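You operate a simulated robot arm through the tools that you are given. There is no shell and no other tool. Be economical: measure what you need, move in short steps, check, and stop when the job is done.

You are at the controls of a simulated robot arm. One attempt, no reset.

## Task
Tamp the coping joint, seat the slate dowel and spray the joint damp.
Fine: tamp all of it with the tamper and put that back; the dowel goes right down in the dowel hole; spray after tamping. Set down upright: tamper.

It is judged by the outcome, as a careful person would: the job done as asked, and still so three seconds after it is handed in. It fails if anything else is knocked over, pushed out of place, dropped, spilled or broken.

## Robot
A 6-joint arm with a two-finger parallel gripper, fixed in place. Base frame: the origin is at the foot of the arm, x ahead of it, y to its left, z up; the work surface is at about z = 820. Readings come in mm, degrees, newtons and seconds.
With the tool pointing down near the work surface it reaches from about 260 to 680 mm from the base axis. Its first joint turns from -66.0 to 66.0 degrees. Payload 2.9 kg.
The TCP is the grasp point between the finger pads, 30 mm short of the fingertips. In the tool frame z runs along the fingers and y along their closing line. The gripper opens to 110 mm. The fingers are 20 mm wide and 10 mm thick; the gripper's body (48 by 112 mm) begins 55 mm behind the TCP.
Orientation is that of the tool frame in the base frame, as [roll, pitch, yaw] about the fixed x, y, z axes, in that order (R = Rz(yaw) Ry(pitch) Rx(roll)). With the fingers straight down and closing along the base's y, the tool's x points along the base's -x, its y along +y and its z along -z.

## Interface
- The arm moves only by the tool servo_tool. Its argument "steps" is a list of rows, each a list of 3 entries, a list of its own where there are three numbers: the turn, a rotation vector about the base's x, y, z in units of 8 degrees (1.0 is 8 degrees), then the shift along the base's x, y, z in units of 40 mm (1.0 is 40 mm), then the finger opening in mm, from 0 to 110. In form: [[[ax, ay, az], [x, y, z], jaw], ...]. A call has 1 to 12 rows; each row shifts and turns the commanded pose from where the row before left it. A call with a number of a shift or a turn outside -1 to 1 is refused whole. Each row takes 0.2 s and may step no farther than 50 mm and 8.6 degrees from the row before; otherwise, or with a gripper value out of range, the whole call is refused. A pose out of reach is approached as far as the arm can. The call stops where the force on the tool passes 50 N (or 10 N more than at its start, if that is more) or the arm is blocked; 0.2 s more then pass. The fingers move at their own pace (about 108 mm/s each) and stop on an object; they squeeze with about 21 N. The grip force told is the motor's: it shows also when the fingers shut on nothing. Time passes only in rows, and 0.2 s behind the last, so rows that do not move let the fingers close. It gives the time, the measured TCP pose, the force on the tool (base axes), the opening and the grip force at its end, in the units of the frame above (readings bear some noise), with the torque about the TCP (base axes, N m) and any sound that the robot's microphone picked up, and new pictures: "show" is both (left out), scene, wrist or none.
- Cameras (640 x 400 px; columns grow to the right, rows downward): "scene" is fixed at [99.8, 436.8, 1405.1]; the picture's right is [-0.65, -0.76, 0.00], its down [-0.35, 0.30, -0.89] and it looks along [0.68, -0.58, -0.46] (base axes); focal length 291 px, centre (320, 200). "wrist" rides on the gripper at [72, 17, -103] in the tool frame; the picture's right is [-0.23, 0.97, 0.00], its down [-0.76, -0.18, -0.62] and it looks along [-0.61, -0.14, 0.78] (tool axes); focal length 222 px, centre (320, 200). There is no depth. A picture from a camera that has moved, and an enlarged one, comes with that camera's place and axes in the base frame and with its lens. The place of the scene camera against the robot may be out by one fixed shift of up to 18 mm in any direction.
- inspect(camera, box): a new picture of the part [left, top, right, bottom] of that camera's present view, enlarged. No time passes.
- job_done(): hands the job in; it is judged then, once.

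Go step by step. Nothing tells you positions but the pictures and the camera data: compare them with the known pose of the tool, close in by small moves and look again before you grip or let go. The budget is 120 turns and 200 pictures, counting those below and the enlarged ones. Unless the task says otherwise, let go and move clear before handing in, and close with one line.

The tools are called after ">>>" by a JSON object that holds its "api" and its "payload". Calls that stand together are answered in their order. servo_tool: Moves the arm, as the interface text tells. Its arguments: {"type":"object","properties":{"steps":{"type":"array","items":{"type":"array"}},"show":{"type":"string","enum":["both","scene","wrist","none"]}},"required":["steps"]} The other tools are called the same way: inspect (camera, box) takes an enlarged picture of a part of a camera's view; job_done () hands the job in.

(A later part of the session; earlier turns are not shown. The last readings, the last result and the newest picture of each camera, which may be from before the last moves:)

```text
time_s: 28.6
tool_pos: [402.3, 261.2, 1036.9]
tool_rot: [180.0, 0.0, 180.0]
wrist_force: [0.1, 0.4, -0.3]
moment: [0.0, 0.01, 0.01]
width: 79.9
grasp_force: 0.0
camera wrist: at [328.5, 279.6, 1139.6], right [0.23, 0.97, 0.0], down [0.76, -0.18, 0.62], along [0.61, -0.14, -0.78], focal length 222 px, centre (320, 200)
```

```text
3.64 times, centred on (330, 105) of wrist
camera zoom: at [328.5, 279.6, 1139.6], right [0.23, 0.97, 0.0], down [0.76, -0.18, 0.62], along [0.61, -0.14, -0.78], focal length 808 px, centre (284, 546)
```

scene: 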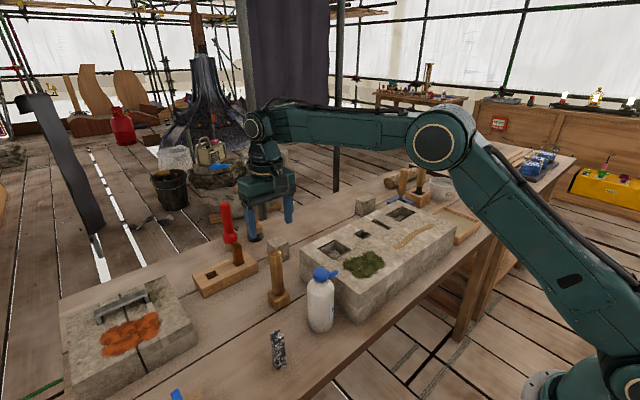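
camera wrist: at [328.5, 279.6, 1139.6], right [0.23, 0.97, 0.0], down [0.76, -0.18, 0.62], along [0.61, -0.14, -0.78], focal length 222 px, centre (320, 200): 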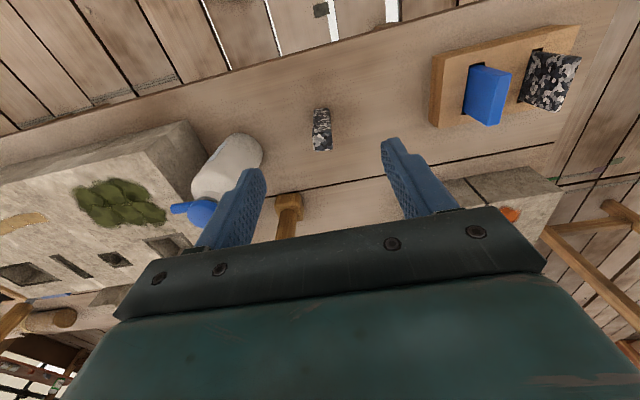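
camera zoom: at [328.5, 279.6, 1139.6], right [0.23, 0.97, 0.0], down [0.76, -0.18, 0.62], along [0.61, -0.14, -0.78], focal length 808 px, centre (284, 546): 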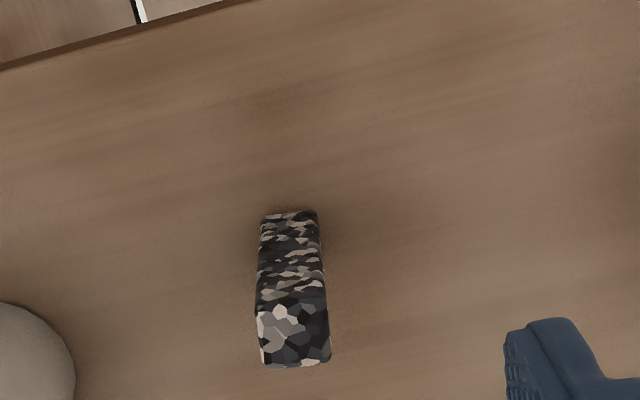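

The dowel stands at about (430,261), about 21 mm square, with its top near z 913 and yaw around −5°. I'll align over it and descend partway.

>>> {"api": "servo_tool", "payload": {"steps": [[[0, 0, -0.62], [0.7, 0.0, -0.5], 80], [[0, 0, 0], [0, 0, -0.9], 80], [[0, 0, 0], [0, 0, -0.3], 80]], "show": "wrist"}}

>>> {"api": "inspect", "payload": {"camera": "wrist", "box": [220, 80, 420, 240]}}

>>> {"api": "inspect", "payload": {"camera": "scene", "box": [220, 270, 350, 390]}}

```text
time_s: 29.4
tool_pos: [426.3, 261.3, 967.3]
tool_rot: [-179.9, 0.0, 175.0]
wrist_force: [0.0, 0.4, -0.2]
moment: [0.01, -0.01, 0.01]
width: 80.0
grasp_force: 0.1
camera wrist: at [356.0, 283.8, 1070.8], right [0.31, 0.95, 0.0], down [0.74, -0.24, 0.62], along [0.59, -0.19, -0.78], focal length 222 px, centre (320, 200)
```

wrist: 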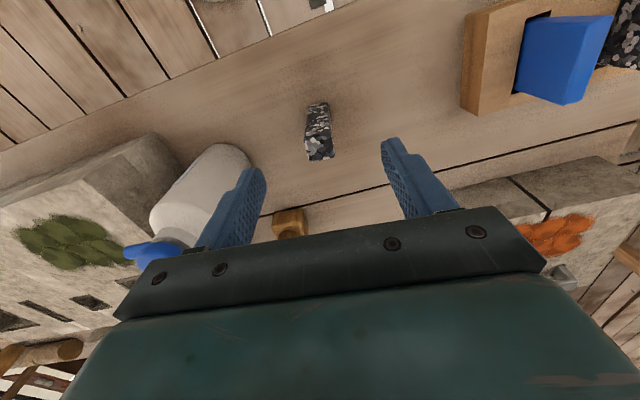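

```text
2.50 times, centred on (320, 160) of wrist
camera zoom: at [356.0, 283.8, 1070.8], right [0.31, 0.95, 0.0], down [0.74, -0.24, 0.62], along [0.59, -0.19, -0.78], focal length 555 px, centre (320, 300)
```

zoom: 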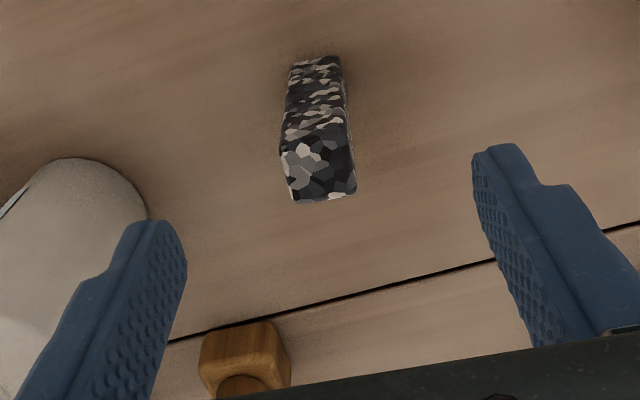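

```text
3.33 times, centred on (285, 330) of scene
camera zoom: at [99.8, 436.8, 1405.1], right [-0.65, -0.76, 0.0], down [-0.35, 0.3, -0.89], along [0.68, -0.58, -0.46], focal length 970 px, centre (437, -233)
```

zoom: 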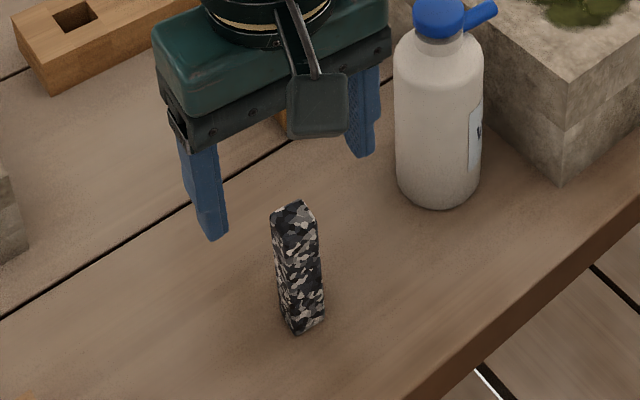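

>>> {"api": "servo_tool", "payload": {"steps": [[[0, 0, 0], [0.07, 0, -0.55], 70], [[0, 0, 0], [0, 0, -0.5], 70], [[0, 0, 0], [0, 0, -0.5], 70]], "show": "wrist"}}

>>> {"api": "inspect", "payload": {"camera": "scene", "box": [220, 270, 350, 390]}}

```text
time_s: 30.2
tool_pos: [428.9, 259.7, 908.7]
tool_rot: [179.9, 0.0, 175.1]
wrist_force: [0.6, -0.3, 0.5]
moment: [0.0, -0.01, -0.01]
width: 70.2
grasp_force: 0.1
camera wrist: at [358.3, 283.8, 1011.8], right [0.31, 0.95, 0.0], down [0.74, -0.24, 0.62], along [0.59, -0.19, -0.78], focal length 222 px, centre (320, 200)
```

wrist: 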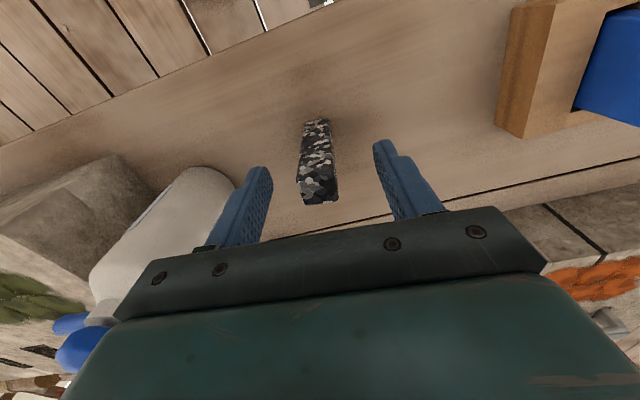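

```text
3.33 times, centred on (285, 330) of scene
camera zoom: at [99.8, 436.8, 1405.1], right [-0.65, -0.76, 0.0], down [-0.35, 0.3, -0.89], along [0.68, -0.58, -0.46], focal length 970 px, centre (437, -233)
```

zoom: 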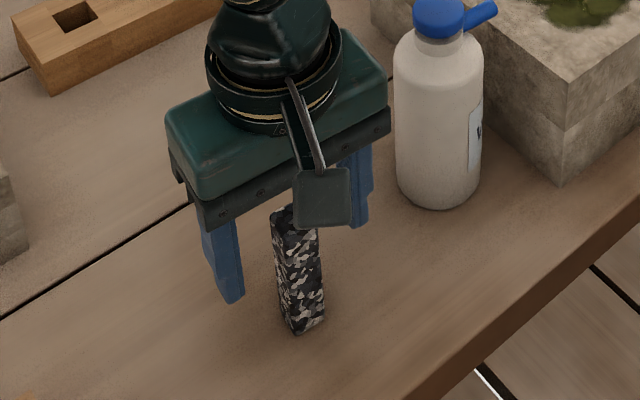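

The dowel sits centred between the pads. Closing, then a small lift to check.

>>> {"api": "servo_tool", "payload": {"steps": [[[0, 0, 0], [0.02, 0.02, -0.1], 40], [[0, 0, 0], [0, 0, 0], 5], [[0, 0, 0], [0, 0, 0], 5], [[0, 0, 0], [0, 0, 0], 5], [[0, 0, 0], [0, 0, 0.5], 5], [[0, 0, 0], [0, 0, 0.5], 5]]}}

>>> {"api": "inspect", "payload": {"camera": "wrist", "box": [220, 80, 420, 240]}}

```text
time_s: 31.6
tool_pos: [430.8, 261.9, 943.7]
tool_rot: [-179.9, 0.0, 175.0]
wrist_force: [0.5, 0.1, -0.6]
moment: [0.01, 0.02, -0.02]
width: 21.8
grasp_force: 21.4
camera wrist: at [359.9, 284.7, 1047.4], right [0.31, 0.95, 0.0], down [0.74, -0.24, 0.62], along [0.59, -0.19, -0.78], focal length 222 px, centre (320, 200)
```

scene: 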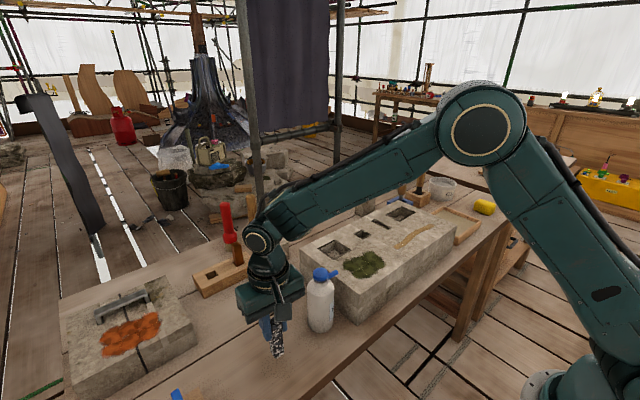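
wrist: 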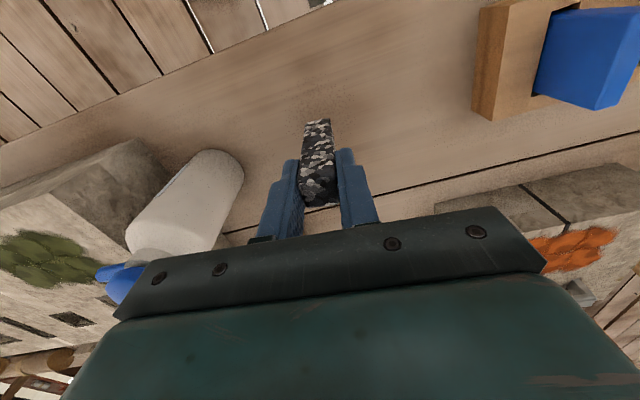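

```text
2.50 times, centred on (320, 160) of wrist
camera zoom: at [359.9, 284.7, 1047.4], right [0.31, 0.95, 0.0], down [0.74, -0.24, 0.62], along [0.59, -0.19, -0.78], focal length 555 px, centre (320, 300)
```

zoom: 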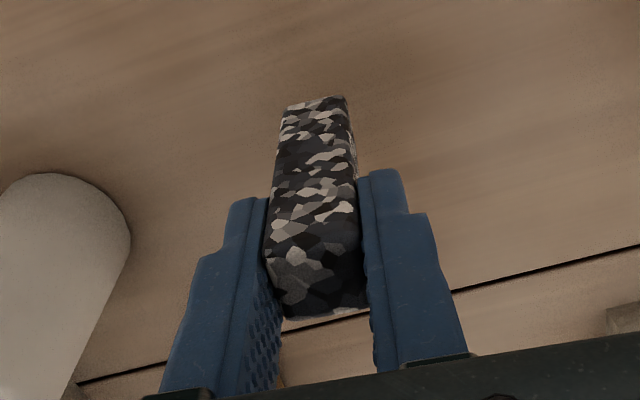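

Dowel gripped, its bottom about 84 mm below the TCP. I'll lift high and carry it near the dowel hole, offset so the camera can see the hole.

>>> {"api": "servo_tool", "payload": {"steps": [[[0, 0, 0], [0, 0, 0.93], 5], [[0, 0, 0], [0, 0, 0.93], 5], [[0, 0, 0], [0, 0, 0.93], 5], [[0, 0, 0], [0, 0, 0.93], 5], [[0, 0, 0], [0, 0, 0.93], 5]], "show": "none"}}

>>> {"api": "servo_tool", "payload": {"steps": [[[0, 0, 0.55], [0.16, -0.94, 0], 5], [[0, 0, 0], [0.16, -0.94, 0], 5], [[0, 0, 0], [0.16, -0.94, 0], 5], [[0, 0, 0], [0.16, -0.94, 0], 5], [[0, 0, 0], [0.16, -0.94, 0], 5], [[0, 0, 0], [0.16, -0.94, 0], 5], [[0, 0, 0], [0.16, -0.94, -0.3], 5], [[0, 0, 0], [0.16, -0.94, -0.8], 5]]}}

>>> {"api": "inspect", "payload": {"camera": "wrist", "box": [180, 60, 380, 220]}}

```text
time_s: 32.8
tool_pos: [430.9, 259.8, 1132.0]
tool_rot: [180.0, 0.0, 175.0]
wrist_force: [-0.8, 0.7, -0.6]
moment: [0.01, -0.01, 0.01]
width: 21.7
grasp_force: 20.9
```

```text
time_s: 34.6
tool_pos: [483.9, -41.7, 1085.9]
tool_rot: [180.0, 0.0, 179.4]
wrist_force: [1.2, 0.6, -0.7]
moment: [-0.02, 0.01, -0.01]
width: 21.6
grasp_force: 20.9
camera wrist: at [411.0, -23.8, 1188.5], right [0.24, 0.97, 0.0], down [0.76, -0.18, 0.62], along [0.61, -0.15, -0.78], focal length 222 px, centre (320, 200)
```

scene: 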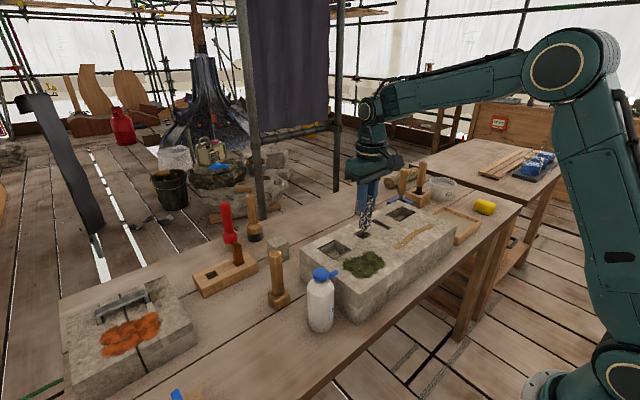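
wrist: 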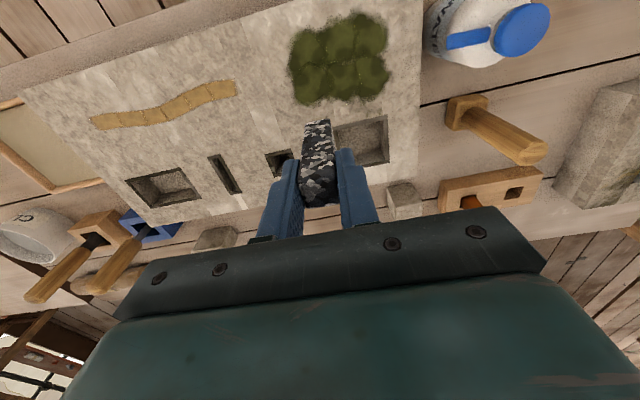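

```text
2.50 times, centred on (280, 140) of wrist
camera zoom: at [411.0, -23.8, 1188.5], right [0.24, 0.97, 0.0], down [0.76, -0.18, 0.62], along [0.61, -0.15, -0.78], focal length 555 px, centre (420, 350)
```

zoom: 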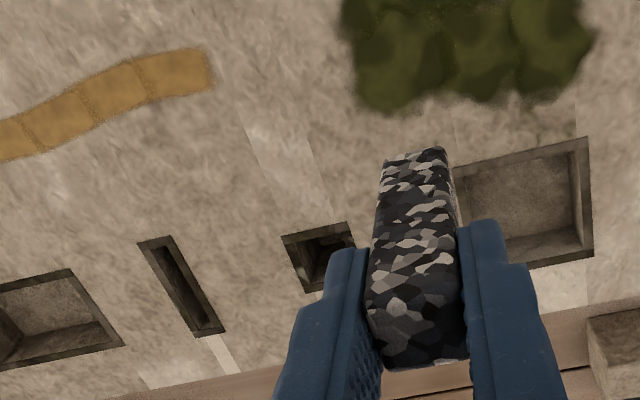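

>>> {"api": "servo_tool", "payload": {"steps": [[[0, 0, 0], [-0.3, 0.9, 0], 5]], "show": "none"}}

>>> {"api": "inspect", "payload": {"camera": "wrist", "box": [200, 100, 300, 180]}}

```text
time_s: 35.0
tool_pos: [470.1, -6.8, 1086.8]
tool_rot: [-179.9, -0.1, 179.4]
wrist_force: [0.4, 0.3, -1.1]
moment: [-0.05, 0.04, -0.01]
width: 21.5
grasp_force: 21.1
```

```text
5.00 times, centred on (250, 140) of wrist
camera zoom: at [398.2, 12.6, 1189.3], right [0.24, 0.97, 0.0], down [0.76, -0.19, 0.62], along [0.61, -0.15, -0.78], focal length 1111 px, centre (670, 500)
```

zoom: 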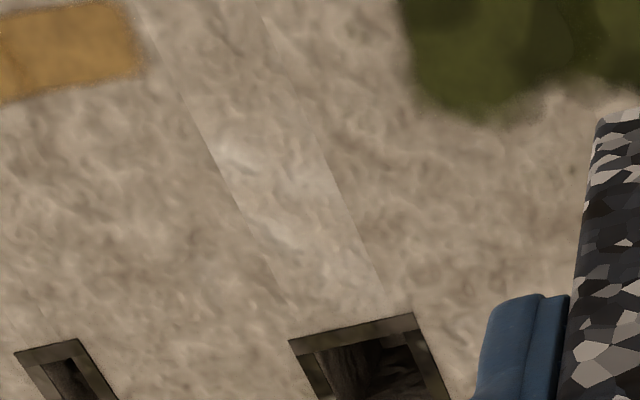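

>>> {"api": "inspect", "payload": {"camera": "wrist", "box": [220, 140, 300, 200]}}

>>> {"api": "inspect", "payload": {"camera": "scene", "box": [330, 205, 400, 255]}}

```text
6.67 times, centred on (260, 170) of wrist
camera zoom: at [398.2, 12.6, 1189.3], right [0.24, 0.97, 0.0], down [0.76, -0.19, 0.62], along [0.61, -0.15, -0.78], focal length 1481 px, centre (720, 400)
```

zoom: 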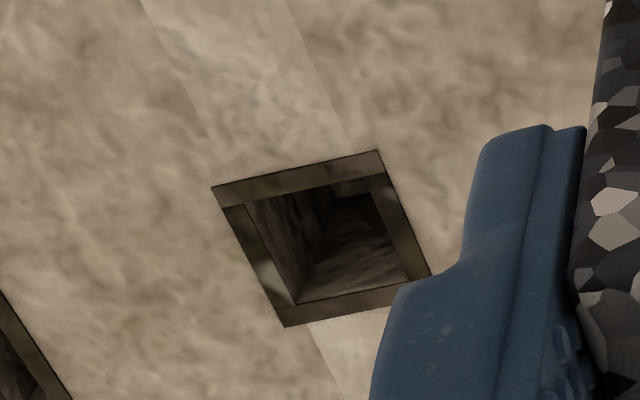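

```text
8.00 times, centred on (365, 230) of scene
camera zoom: at [99.9, 436.8, 1405.1], right [-0.65, -0.76, 0.0], down [-0.35, 0.3, -0.89], along [0.68, -0.58, -0.46], focal length 2328 px, centre (-40, -40)
```

zoom: 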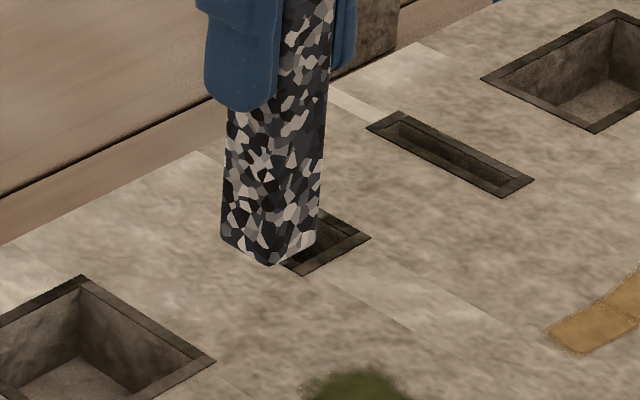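

The hole is about 37 mm outside with a 26 mm opening, centred some (+77, −106) mm from the current TCP. I'll move above it, lower to just above the stone and check.

>>> {"api": "servo_tool", "payload": {"steps": [[[0, 0, 0], [0.64, -0.886, 0], 5], [[0, 0, 0], [0.64, -0.886, 0], 5], [[0, 0, 0], [0.64, -0.886, 0], 5], [[0, 0, 0], [0, 0, -0.9], 5], [[0, 0, 0], [0, 0, -0.85], 5], [[0, 0, 0], [0, 0, 0], 5]]}}

>>> {"api": "inspect", "payload": {"camera": "wrist", "box": [260, 80, 380, 180]}}

>>> {"api": "inspect", "payload": {"camera": "scene", "box": [330, 205, 400, 255]}}

```text
time_s: 36.4
tool_pos: [550.5, -112.2, 1015.1]
tool_rot: [-180.0, 0.0, 179.4]
wrist_force: [0.1, 0.6, -1.5]
moment: [0.0, -0.05, -0.01]
width: 21.9
grasp_force: 21.1
camera wrist: at [477.4, -94.3, 1118.9], right [0.24, 0.97, 0.0], down [0.76, -0.19, 0.62], along [0.61, -0.15, -0.78], focal length 222 px, centre (320, 200)
```

scene: 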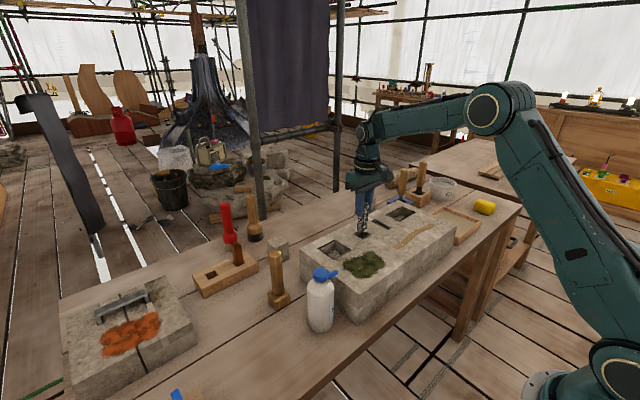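
wrist: 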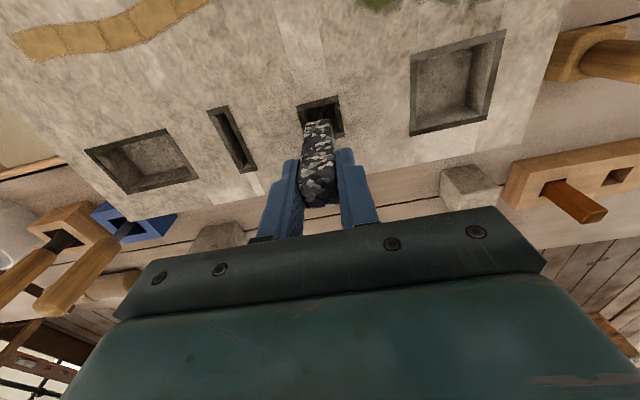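

```text
4.00 times, centred on (320, 130) of wrist
camera zoom: at [477.4, -94.3, 1118.9], right [0.24, 0.97, 0.0], down [0.76, -0.19, 0.62], along [0.61, -0.15, -0.78], focal length 888 px, centre (320, 480)
```

zoom: 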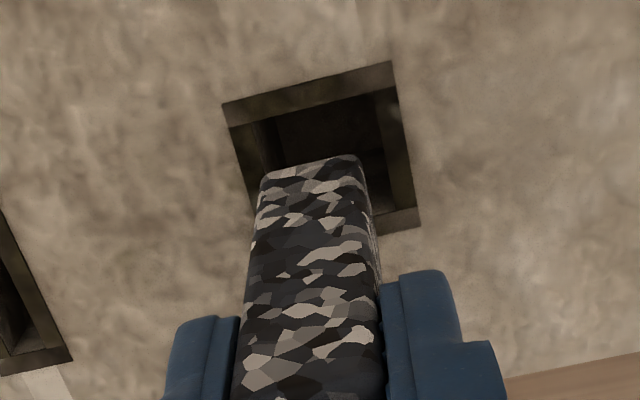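

```text
8.00 times, centred on (365, 230) of scene
camera zoom: at [99.8, 436.8, 1405.1], right [-0.65, -0.76, 0.0], down [-0.35, 0.3, -0.89], along [0.68, -0.58, -0.46], focal length 2328 px, centre (-40, -40)
```

zoom: 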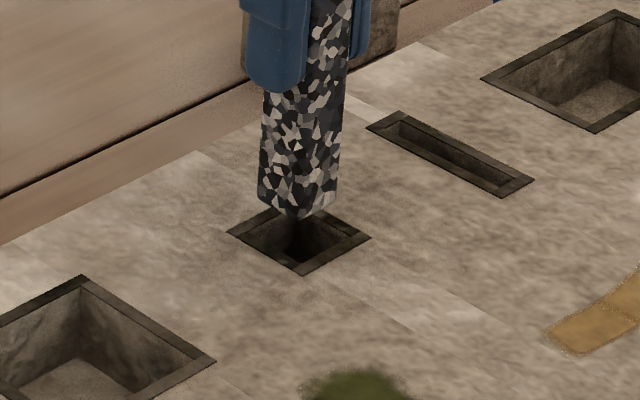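

>>> {"api": "inspect", "payload": {"camera": "wrist", "box": [220, 80, 420, 240]}}

>>> {"api": "inspect", "payload": {"camera": "scene", "box": [330, 160, 400, 240]}}

```text
2.50 times, centred on (320, 160) of wrist
camera zoom: at [477.4, -94.3, 1118.9], right [0.24, 0.97, 0.0], down [0.76, -0.19, 0.62], along [0.61, -0.15, -0.78], focal length 555 px, centre (320, 300)
```

zoom: 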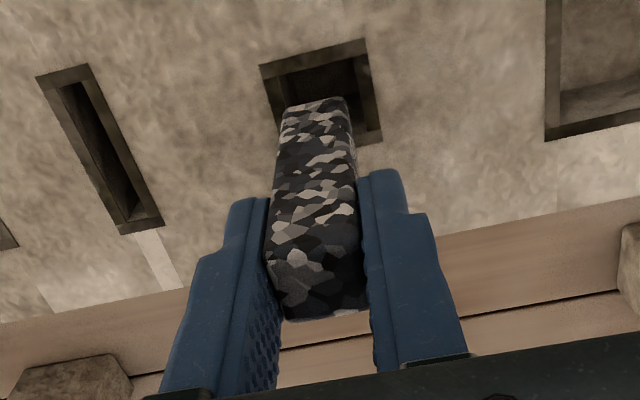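

```text
5.00 times, centred on (365, 200) of scene
camera zoom: at [99.8, 436.8, 1405.1], right [-0.65, -0.76, 0.0], down [-0.35, 0.3, -0.89], along [0.68, -0.58, -0.46], focal length 1455 px, centre (95, 200)
```

zoom: 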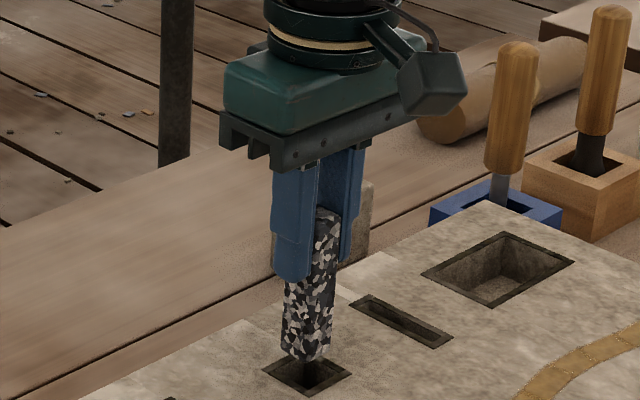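

Fine correction: shift about −3 mm in x and +1 mm in y, then lower until the end just enters.

>>> {"api": "servo_tool", "payload": {"steps": [[[0, 0, 0], [-0.075, 0.03, 0], 5], [[0, 0, 0], [0, 0, -0.25], 5], [[0, 0, 0], [0, 0, 0], 5]], "show": "none"}}

>>> {"api": "inspect", "payload": {"camera": "wrist", "box": [260, 80, 380, 180]}}

>>> {"api": "inspect", "payload": {"camera": "scene", "box": [330, 205, 400, 255]}}

```text
time_s: 37.2
tool_pos: [546.3, -108.2, 1005.7]
tool_rot: [-180.0, 0.0, 179.3]
wrist_force: [0.2, -0.6, -2.4]
moment: [0.01, 0.01, -0.02]
width: 21.7
grasp_force: 21.3
```

```text
4.00 times, centred on (320, 130) of wrist
camera zoom: at [472.8, -91.4, 1109.1], right [0.24, 0.97, 0.0], down [0.76, -0.19, 0.62], along [0.61, -0.15, -0.78], focal length 888 px, centre (320, 480)
```

zoom: 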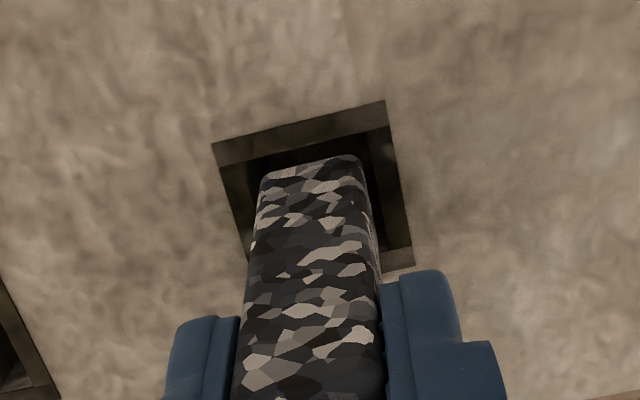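

```text
8.00 times, centred on (365, 230) of scene
camera zoom: at [99.8, 436.8, 1405.1], right [-0.65, -0.76, 0.0], down [-0.35, 0.3, -0.89], along [0.68, -0.58, -0.46], focal length 2328 px, centre (-40, -40)
```

zoom: 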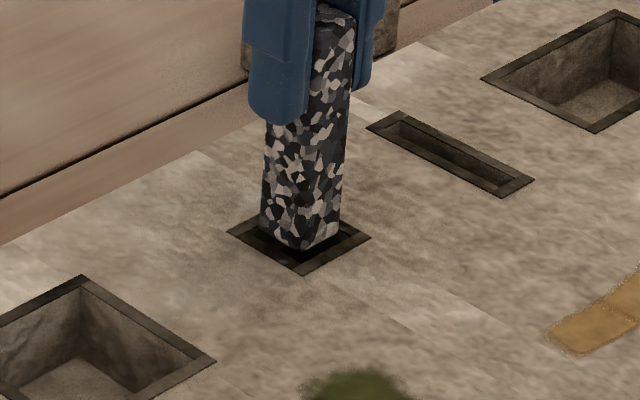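

>>> {"api": "servo_tool", "payload": {"steps": [[[0, 0, 0], [0, 0, -0.1], 5], [[0, 0, 0], [0, 0, -0.1], 5], [[0, 0, 0], [0, 0, 0], 5]], "show": "none"}}

>>> {"api": "inspect", "payload": {"camera": "scene", "box": [330, 205, 400, 255]}}

>>> {"api": "inspect", "payload": {"camera": "wrist", "box": [260, 80, 380, 180]}}

```text
time_s: 38.0
tool_pos: [544.8, -110.6, 997.9]
tool_rot: [180.0, 0.0, 179.4]
wrist_force: [-0.1, -0.1, -1.3]
moment: [0.0, 0.01, 0.02]
width: 21.6
grasp_force: 20.9
```

```text
8.00 times, centred on (365, 230) of scene
camera zoom: at [99.8, 436.8, 1405.1], right [-0.65, -0.76, 0.0], down [-0.35, 0.3, -0.89], along [0.68, -0.58, -0.46], focal length 2328 px, centre (-40, -40)
```

zoom: 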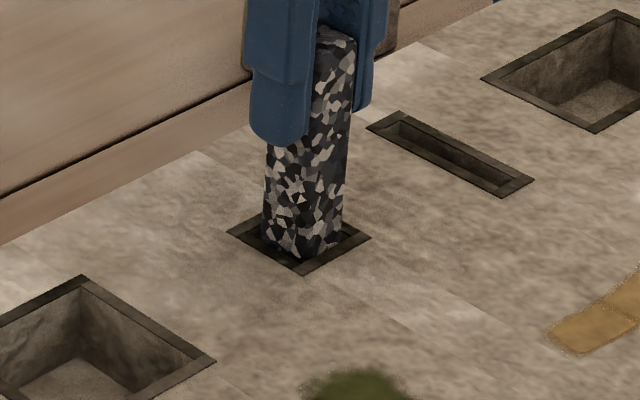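

```text
4.00 times, centred on (320, 130) of wrist
camera zoom: at [471.9, -91.7, 1100.7], right [0.24, 0.97, 0.0], down [0.76, -0.19, 0.62], along [0.61, -0.15, -0.78], focal length 888 px, centre (320, 480)
```

zoom: 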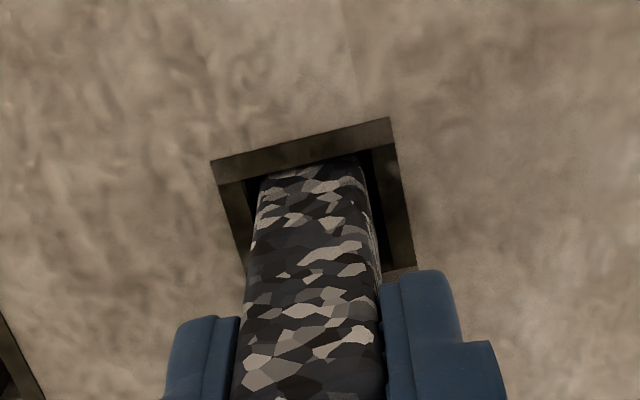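

It's entering the opening, a bit close to the near rim. I'll nudge +1 mm in x and keep lowering with force checks.

>>> {"api": "servo_tool", "payload": {"steps": [[[0, 0, 0], [0.025, 0, -0.1], 5], [[0, 0, 0], [0, 0, -0.1], 5], [[0, 0, 0], [0, 0, -0.1], 5], [[0, 0, 0], [0, 0, 0], 5]], "show": "none"}}

>>> {"api": "inspect", "payload": {"camera": "scene", "box": [330, 205, 400, 255]}}

>>> {"api": "inspect", "payload": {"camera": "wrist", "box": [260, 80, 380, 180]}}

```text
time_s: 39.0
tool_pos: [546.2, -108.8, 986.8]
tool_rot: [179.9, 0.0, 179.4]
wrist_force: [-0.6, 0.4, -1.0]
moment: [0.0, 0.01, -0.03]
width: 21.6
grasp_force: 20.8
```

```text
8.00 times, centred on (365, 230) of scene
camera zoom: at [99.8, 436.8, 1405.1], right [-0.65, -0.76, 0.0], down [-0.35, 0.3, -0.89], along [0.68, -0.58, -0.46], focal length 2328 px, centre (-40, -40)
```

zoom: 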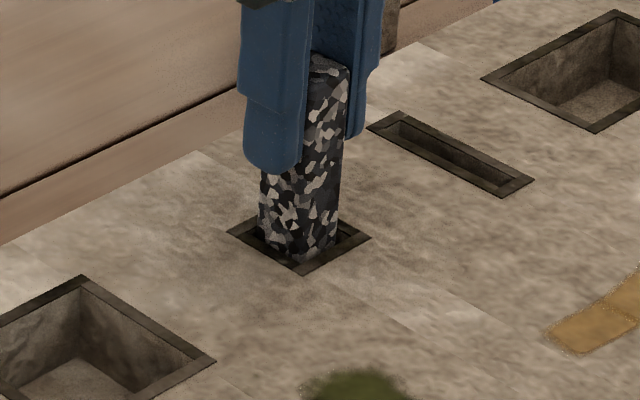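

```text
4.00 times, centred on (320, 130) of wrist
camera zoom: at [473.4, -91.2, 1088.9], right [0.24, 0.97, 0.0], down [0.76, -0.19, 0.62], along [0.61, -0.15, -0.78], focal length 888 px, centre (320, 480)
```

zoom: 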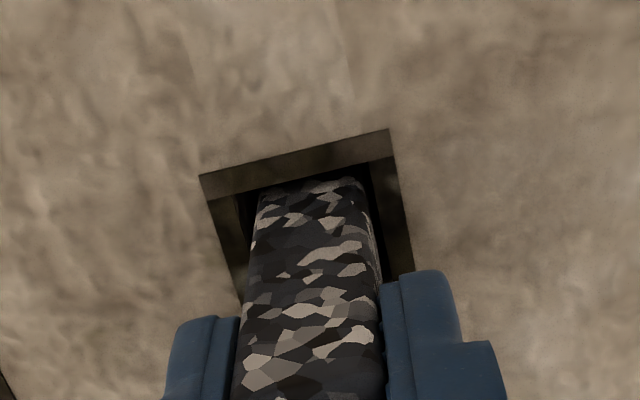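

>>> {"api": "servo_tool", "payload": {"steps": [[[0, 0, 0], [0, 0, -0.15], 5], [[0, 0, 0], [0, 0, -0.15], 5], [[0, 0, 0], [0, 0, -0.15], 5], [[0, 0, 0], [0, 0, -0.15], 5], [[0, 0, 0], [0, 0, -0.15], 5], [[0, 0, 0], [0, 0, 0], 5]], "show": "none"}}

>>> {"api": "inspect", "payload": {"camera": "scene", "box": [330, 205, 400, 255]}}

```text
time_s: 40.4
tool_pos: [544.7, -109.4, 957.8]
tool_rot: [-179.9, 0.3, 179.5]
wrist_force: [-1.6, 3.2, 14.9]
moment: [0.29, -0.03, 0.02]
width: 22.1
grasp_force: 21.1
```

```text
8.00 times, centred on (365, 230) of scene
camera zoom: at [99.5, 436.9, 1405.1], right [-0.65, -0.76, 0.0], down [-0.35, 0.3, -0.89], along [0.68, -0.58, -0.46], focal length 2328 px, centre (-40, -40)
```

zoom: 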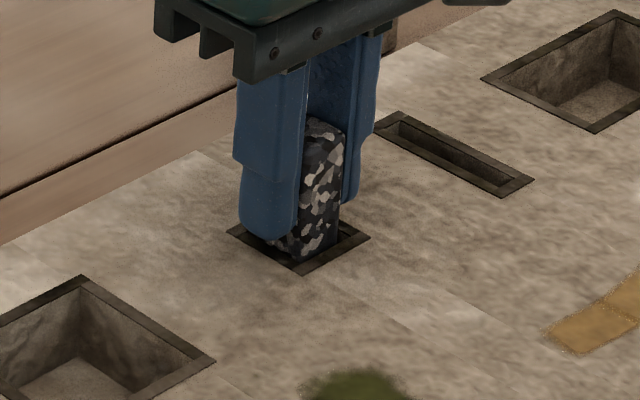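

Contact at about 41 mm depth: either the hole's floor or a slight bind. I'll release gently, lift, and look before pressing from the top.

>>> {"api": "servo_tool", "payload": {"steps": [[[0, 0, 0], [0, 0, 0.04], 5], [[0, 0, 0], [0, 0, 0], 40], [[0, 0, 0], [0, 0, 0], 60], [[0, 0, 0], [0, 0, 0.6], 60], [[0, 0, 0], [0, 0, 0.8], 60]]}}

>>> {"api": "inspect", "payload": {"camera": "wrist", "box": [260, 80, 380, 180]}}

>>> {"api": "inspect", "payload": {"camera": "scene", "box": [330, 205, 400, 255]}}

```text
time_s: 41.6
tool_pos: [546.6, -109.7, 1012.3]
tool_rot: [180.0, 0.0, 179.5]
wrist_force: [0.5, 0.4, 0.3]
moment: [0.0, 0.03, -0.02]
width: 60.0
grasp_force: 0.1
camera wrist: at [474.1, -91.6, 1115.8], right [0.24, 0.97, 0.0], down [0.76, -0.19, 0.62], along [0.61, -0.15, -0.78], focal length 222 px, centre (320, 200)
```

scene: 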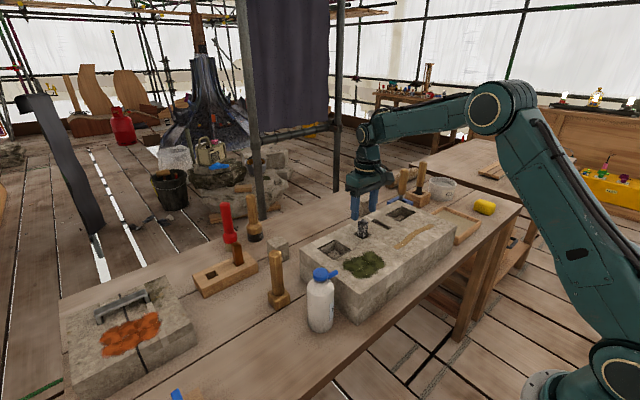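
wrist: 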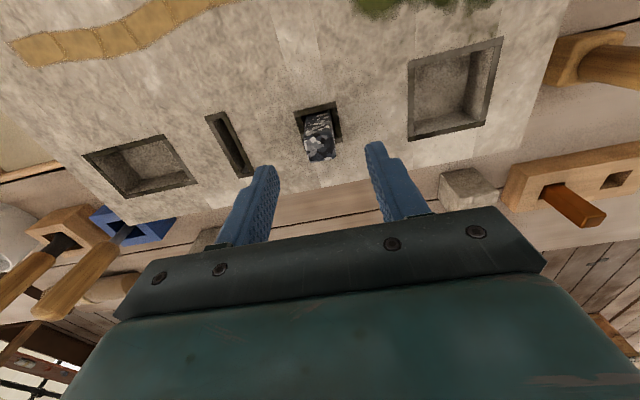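

```text
4.00 times, centred on (320, 130) of wrist
camera zoom: at [474.1, -91.6, 1115.8], right [0.24, 0.97, 0.0], down [0.76, -0.19, 0.62], along [0.61, -0.15, -0.78], focal length 888 px, centre (320, 480)
```

zoom: 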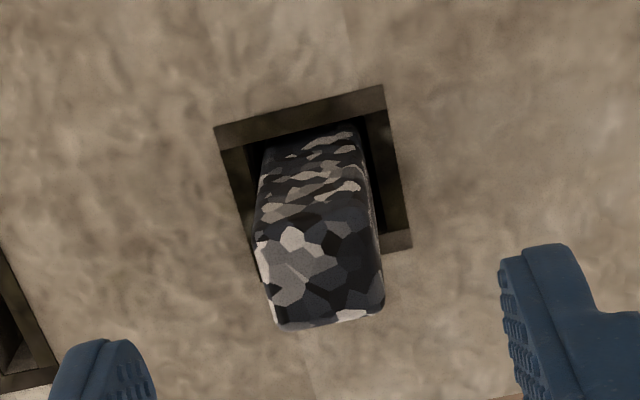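

```text
8.00 times, centred on (365, 230) of scene
camera zoom: at [99.8, 436.8, 1405.1], right [-0.65, -0.76, 0.0], down [-0.35, 0.3, -0.89], along [0.68, -0.58, -0.46], focal length 2328 px, centre (-40, -40)
```

zoom: 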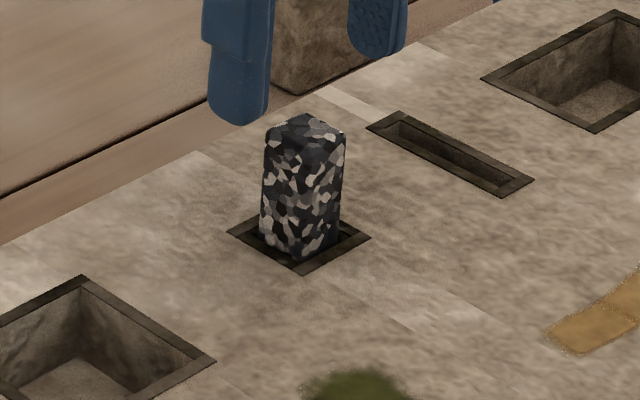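

>>> {"api": "servo_tool", "payload": {"steps": [[[0, 0, 0], [0, 0, 0], 0], [[0, 0, 0], [0, 0, 0], 0], [[0, 0, 0], [0, 0, -0.3], 0], [[0, 0, 0], [0, 0, -0.15], 0], [[0, 0, 0], [0, 0, -0.05], 0], [[0, 0, 0], [0, 0, -0.05], 0]], "show": "none"}}

```text
time_s: 43.0
tool_pos: [546.7, -107.7, 994.3]
tool_rot: [-180.0, 0.4, 179.3]
wrist_force: [-4.4, -0.9, 34.6]
moment: [-0.06, 0.4, 0.0]
width: 0.2
grasp_force: 21.0
```

>>> {"api": "servo_tool", "payload": {"steps": [[[0, 0, 0], [0, 0, 0.6], 0], [[0, 0, 0], [0, 0, 0], 60], [[0, 0, 0], [0, 0, 0], 60], [[0, 0, 0], [0, 0, -0.6], 60], [[0, 0, 0], [0, 0, -0.6], 60], [[0, 0, 0], [0, 0, 0], 5], [[0, 0, 0], [0, 0, 0], 5], [[0, 0, 0], [0, 0, 0], 5]], "show": "wrist"}}

```text
time_s: 44.8
tool_pos: [547.6, -108.2, 968.7]
tool_rot: [-180.0, 0.0, 179.6]
wrist_force: [0.1, -0.3, 0.0]
moment: [0.03, -0.02, 0.02]
width: 21.9
grasp_force: 20.9
camera wrist: at [473.8, -89.9, 1070.7], right [0.24, 0.97, 0.0], down [0.76, -0.19, 0.62], along [0.61, -0.15, -0.78], focal length 222 px, centre (320, 200)
```

wrist: 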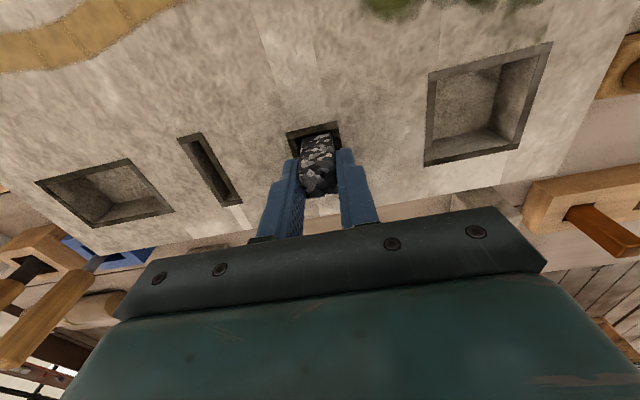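

>>> {"api": "servo_tool", "payload": {"steps": [[[0, 0, 0], [0, 0, -0.05], 5], [[0, 0, 0.25], [0.05, 0, 0], 5], [[0, 0, -0.4], [0, 0.04, -0.02], 5], [[0, 0, 0.2], [-0.03, -0.05, -0.02], 5], [[0, 0, 0], [0, 0, 0], 5]], "show": "none"}}

```text
time_s: 46.0
tool_pos: [546.7, -108.4, 964.9]
tool_rot: [180.0, 0.2, 180.0]
wrist_force: [4.9, 5.0, 13.8]
moment: [0.26, -0.29, 0.0]
width: 21.9
grasp_force: 21.5
```

>>> {"api": "servo_tool", "payload": {"steps": [[[0, 0, 0], [0, 0, 0.05], 5], [[0, 0, 0], [0, 0, 0], 60], [[0, 0, 0], [0, 0, 0], 60], [[0, 0, 0], [0, 0, 0.8], 60], [[0, 0, 0], [-0.8, 0.0, 0.6], 60]], "show": "wrist"}}

>>> {"api": "inspect", "payload": {"camera": "wrist", "box": [270, 110, 370, 190]}}

>>> {"api": "inspect", "payload": {"camera": "scene", "box": [330, 205, 400, 255]}}

```text
time_s: 47.2
tool_pos: [512.6, -109.0, 1020.7]
tool_rot: [179.9, -0.1, 179.8]
wrist_force: [0.4, -0.3, -0.1]
moment: [-0.03, 0.02, 0.04]
width: 60.1
grasp_force: 0.0
camera wrist: at [440.7, -91.5, 1124.7], right [0.23, 0.97, 0.0], down [0.76, -0.18, 0.62], along [0.61, -0.14, -0.78], focal length 222 px, centre (320, 200)
```

wrist: 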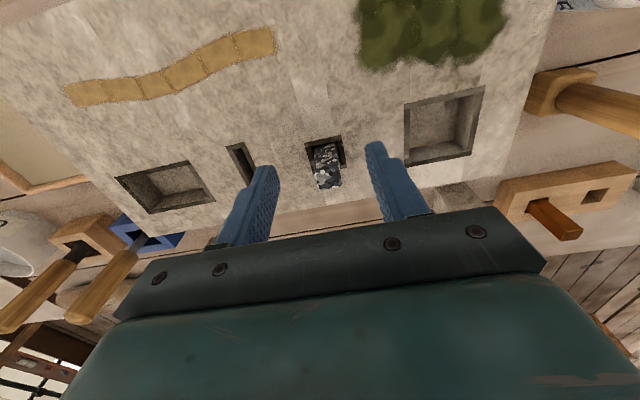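

```text
5.00 times, centred on (320, 150) of wrist
camera zoom: at [440.7, -91.5, 1124.7], right [0.23, 0.97, 0.0], down [0.76, -0.18, 0.62], along [0.61, -0.14, -0.78], focal length 1111 px, centre (320, 450)
```

zoom: 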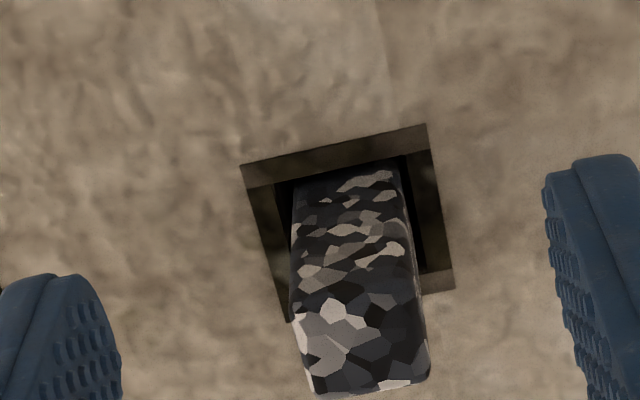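

```text
8.00 times, centred on (365, 230) of scene
camera zoom: at [99.8, 436.8, 1405.1], right [-0.65, -0.76, 0.0], down [-0.35, 0.3, -0.89], along [0.68, -0.58, -0.46], focal length 2328 px, centre (-40, -40)
```

zoom: 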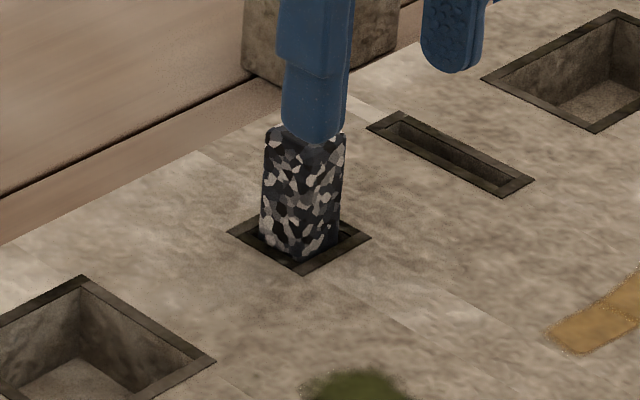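

The dowel stands upright in the hole with even gaps and is bottomed on the floor. Now the spray bottle: I'll look at its head.

>>> {"api": "inspect", "payload": {"camera": "scene", "box": [290, 255, 360, 340]}}

>>> {"api": "servo_tool", "payload": {"steps": [[[0, 0, 0], [-0.5, 0.5, 0.9], 90], [[0, 0, 0], [-0.5, 0.9, 0.5], 90], [[0, 0, 0], [-0.7, 0.9, 0], 90], [[0, 0, 0], [-0.7, 0.9, 0], 90], [[0, 0, 0], [-0.7, 0.9, 0], 90], [[0, 0, 0], [-0.7, 0.9, 0], 90], [[0, 0, 0], [-0.2, 0.9, 0], 90]], "show": "wrist"}}

>>> {"api": "inspect", "payload": {"camera": "wrist", "box": [220, 40, 380, 180]}}

```text
4.71 times, centred on (325, 298) of scene
camera zoom: at [99.8, 436.8, 1405.1], right [-0.65, -0.76, 0.0], down [-0.35, 0.3, -0.89], along [0.68, -0.58, -0.46], focal length 1370 px, centre (296, -259)
```

zoom: 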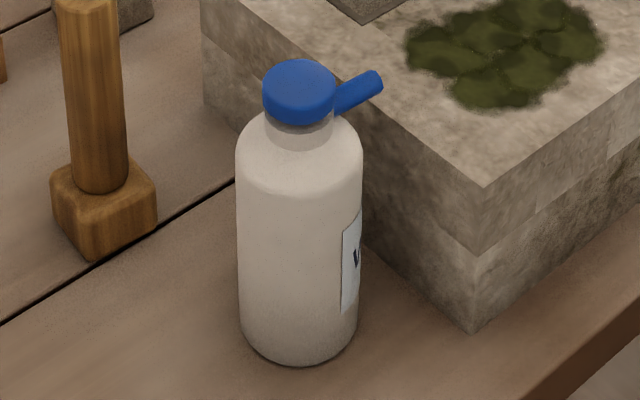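

```text
time_s: 48.8
tool_pos: [352.5, 126.1, 1077.1]
tool_rot: [-179.9, 0.0, 179.8]
wrist_force: [0.1, 1.0, -0.2]
moment: [-0.05, 0.04, -0.02]
width: 90.0
grasp_force: 0.1
camera wrist: at [280.3, 142.9, 1179.7], right [0.23, 0.97, 0.0], down [0.76, -0.18, 0.62], along [0.61, -0.14, -0.78], focal length 222 px, centre (320, 200)
```

wrist: 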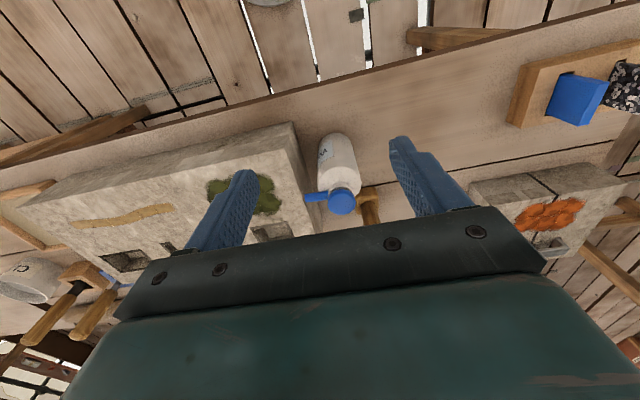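

```text
2.86 times, centred on (300, 110) of wrist
camera zoom: at [280.3, 142.9, 1179.7], right [0.23, 0.97, 0.0], down [0.76, -0.18, 0.62], along [0.61, -0.14, -0.78], focal length 635 px, centre (377, 457)
```

zoom: 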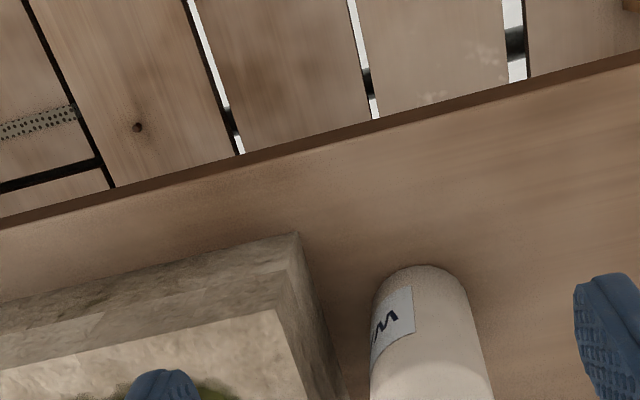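

>>> {"api": "inspect", "payload": {"camera": "wrist", "box": [280, 120, 400, 220]}}

```text
4.00 times, centred on (340, 170) of wrist
camera zoom: at [280.3, 142.9, 1179.7], right [0.23, 0.97, 0.0], down [0.76, -0.18, 0.62], along [0.61, -0.14, -0.78], focal length 888 px, centre (240, 320)
```

zoom: 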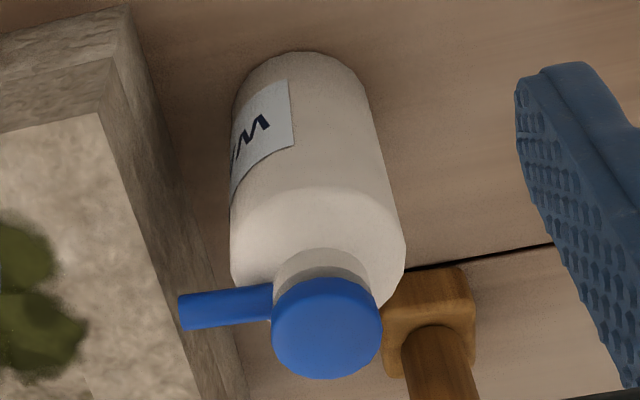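

The bottle stands at about (456,132), roughly 58 mm across, with its head top near z 966 and the nozzle pointing −y. Fingers should close along x so they clear the nozzle, so I'll turn the tool −90° while moving above it.

>>> {"api": "servo_tool", "payload": {"steps": [[[0, 0, -0.94], [0.21, 0.01, 0], 90], [[0, 0, -0.94], [0.21, 0.01, 0], 90], [[0, 0, -0.94], [0.21, 0.01, 0], 90], [[0, 0, -0.94], [0.21, 0.01, 0], 90], [[0, 0, -0.94], [0.21, 0.01, 0], 90], [[0, 0, -0.94], [0.21, 0.01, 0], 90], [[0, 0, -0.94], [0.21, 0.01, 0], 90], [[0, 0, -0.94], [0.21, 0.01, 0], 90], [[0, 0, -0.94], [0.21, 0.01, 0], 90], [[0, 0, -0.94], [0.21, 0.01, 0], 90], [[0, 0, -0.94], [0.21, 0.01, 0], 90], [[0, 0, -0.91], [0.21, 0.01, 0], 90]]}}

>>> {"api": "inspect", "payload": {"camera": "wrist", "box": [240, 100, 400, 220]}}

```text
time_s: 51.4
tool_pos: [453.8, 129.9, 1078.2]
tool_rot: [180.0, 0.1, 89.7]
wrist_force: [0.3, -0.3, 0.3]
moment: [0.0, -0.01, -0.01]
width: 90.0
grasp_force: 0.0
camera wrist: at [471.8, 203.8, 1180.8], right [0.97, -0.23, 0.0], down [-0.18, -0.76, 0.62], along [-0.14, -0.61, -0.78], focal length 222 px, centre (320, 200)
```

scene: 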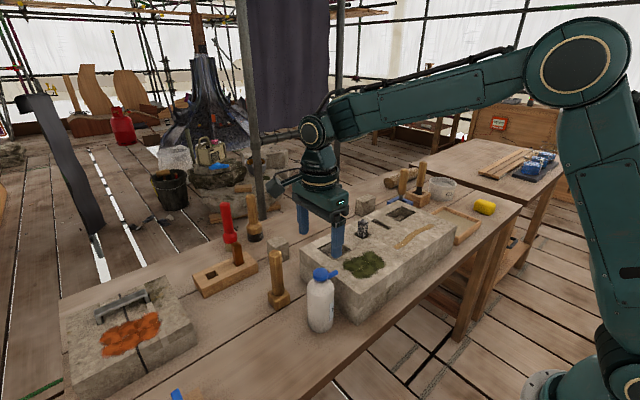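
wrist: 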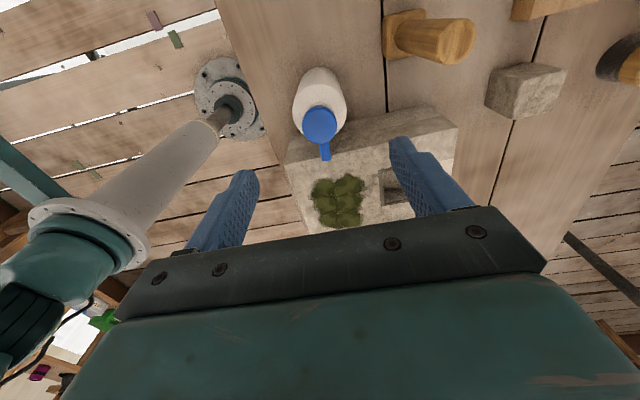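

```text
3.33 times, centred on (320, 160) of wrist
camera zoom: at [471.8, 203.8, 1180.8], right [0.97, -0.23, 0.0], down [-0.18, -0.76, 0.62], along [-0.14, -0.61, -0.78], focal length 740 px, centre (320, 333)
```

zoom: 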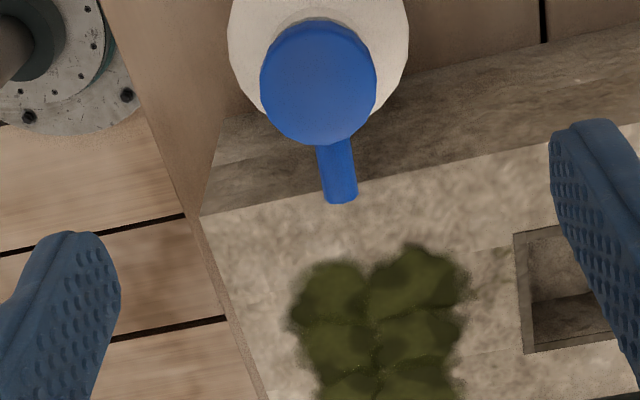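

Well centred over the head. Descending partway.

>>> {"api": "servo_tool", "payload": {"steps": [[[0, 0, 0], [0.03, -0.03, -0.9], 90], [[0, 0, 0], [0, 0, -0.9], 90], [[0, 0, 0], [0, 0, -0.9], 90], [[0, 0, 0], [0, 0, -0.6], 90]], "show": "wrist"}}

>>> {"api": "inspect", "payload": {"camera": "scene", "box": [250, 210, 390, 340]}}

```text
time_s: 52.4
tool_pos: [455.2, 129.1, 945.2]
tool_rot: [-179.9, -0.1, 89.9]
wrist_force: [-0.4, -0.1, 0.0]
moment: [0.0, -0.03, -0.03]
width: 90.0
grasp_force: 0.0
camera wrist: at [472.4, 202.4, 1047.6], right [0.97, -0.23, 0.0], down [-0.18, -0.76, 0.62], along [-0.14, -0.61, -0.78], focal length 222 px, centre (320, 200)
```

wrist: 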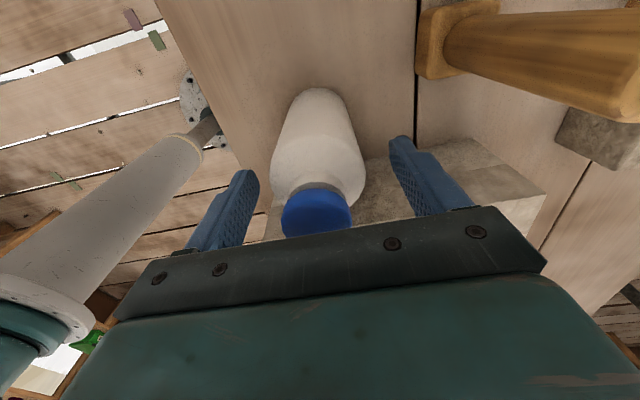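

```text
3.08 times, centred on (320, 275) of scene
camera zoom: at [99.8, 436.8, 1405.1], right [-0.65, -0.76, 0.0], down [-0.35, 0.3, -0.89], along [0.68, -0.58, -0.46], focal length 895 px, centre (320, -31)
```

zoom: 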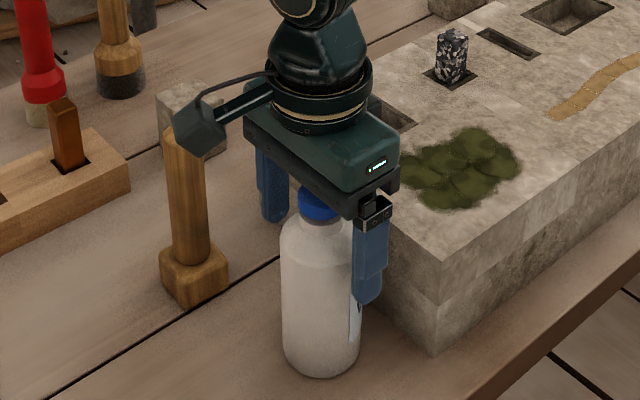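

>>> {"api": "servo_tool", "payload": {"steps": [[[0, 0, 0], [0, 0, -0.35], 90], [[0, 0, 0], [0, 0, -0.25], 90], [[0, 0, 0], [0, 0, 0], 90]], "show": "wrist"}}

>>> {"api": "inspect", "payload": {"camera": "scene", "box": [280, 240, 370, 340]}}

```text
time_s: 53.2
tool_pos: [455.2, 129.2, 922.3]
tool_rot: [-180.0, 0.0, 89.8]
wrist_force: [-0.2, -0.1, 1.3]
moment: [0.03, 0.03, -0.01]
width: 90.2
grasp_force: 0.0
camera wrist: at [472.8, 201.9, 1024.5], right [0.97, -0.23, 0.0], down [-0.18, -0.76, 0.62], along [-0.14, -0.61, -0.78], focal length 222 px, centre (320, 200)
```

wrist: 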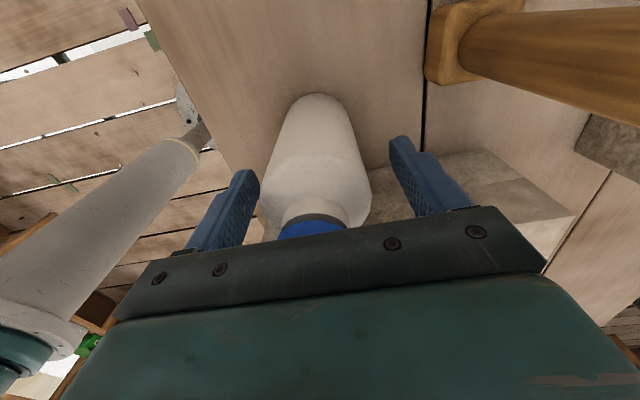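

```text
4.00 times, centred on (325, 290) of scene
camera zoom: at [99.8, 436.8, 1405.1], right [-0.65, -0.76, 0.0], down [-0.35, 0.3, -0.89], along [0.68, -0.58, -0.46], focal length 1164 px, centre (300, -160)
```

zoom: 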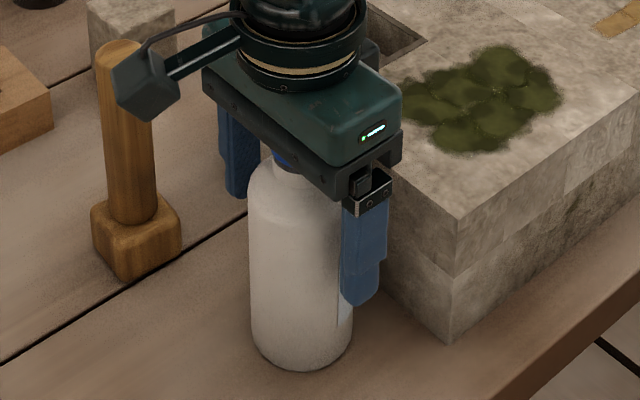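

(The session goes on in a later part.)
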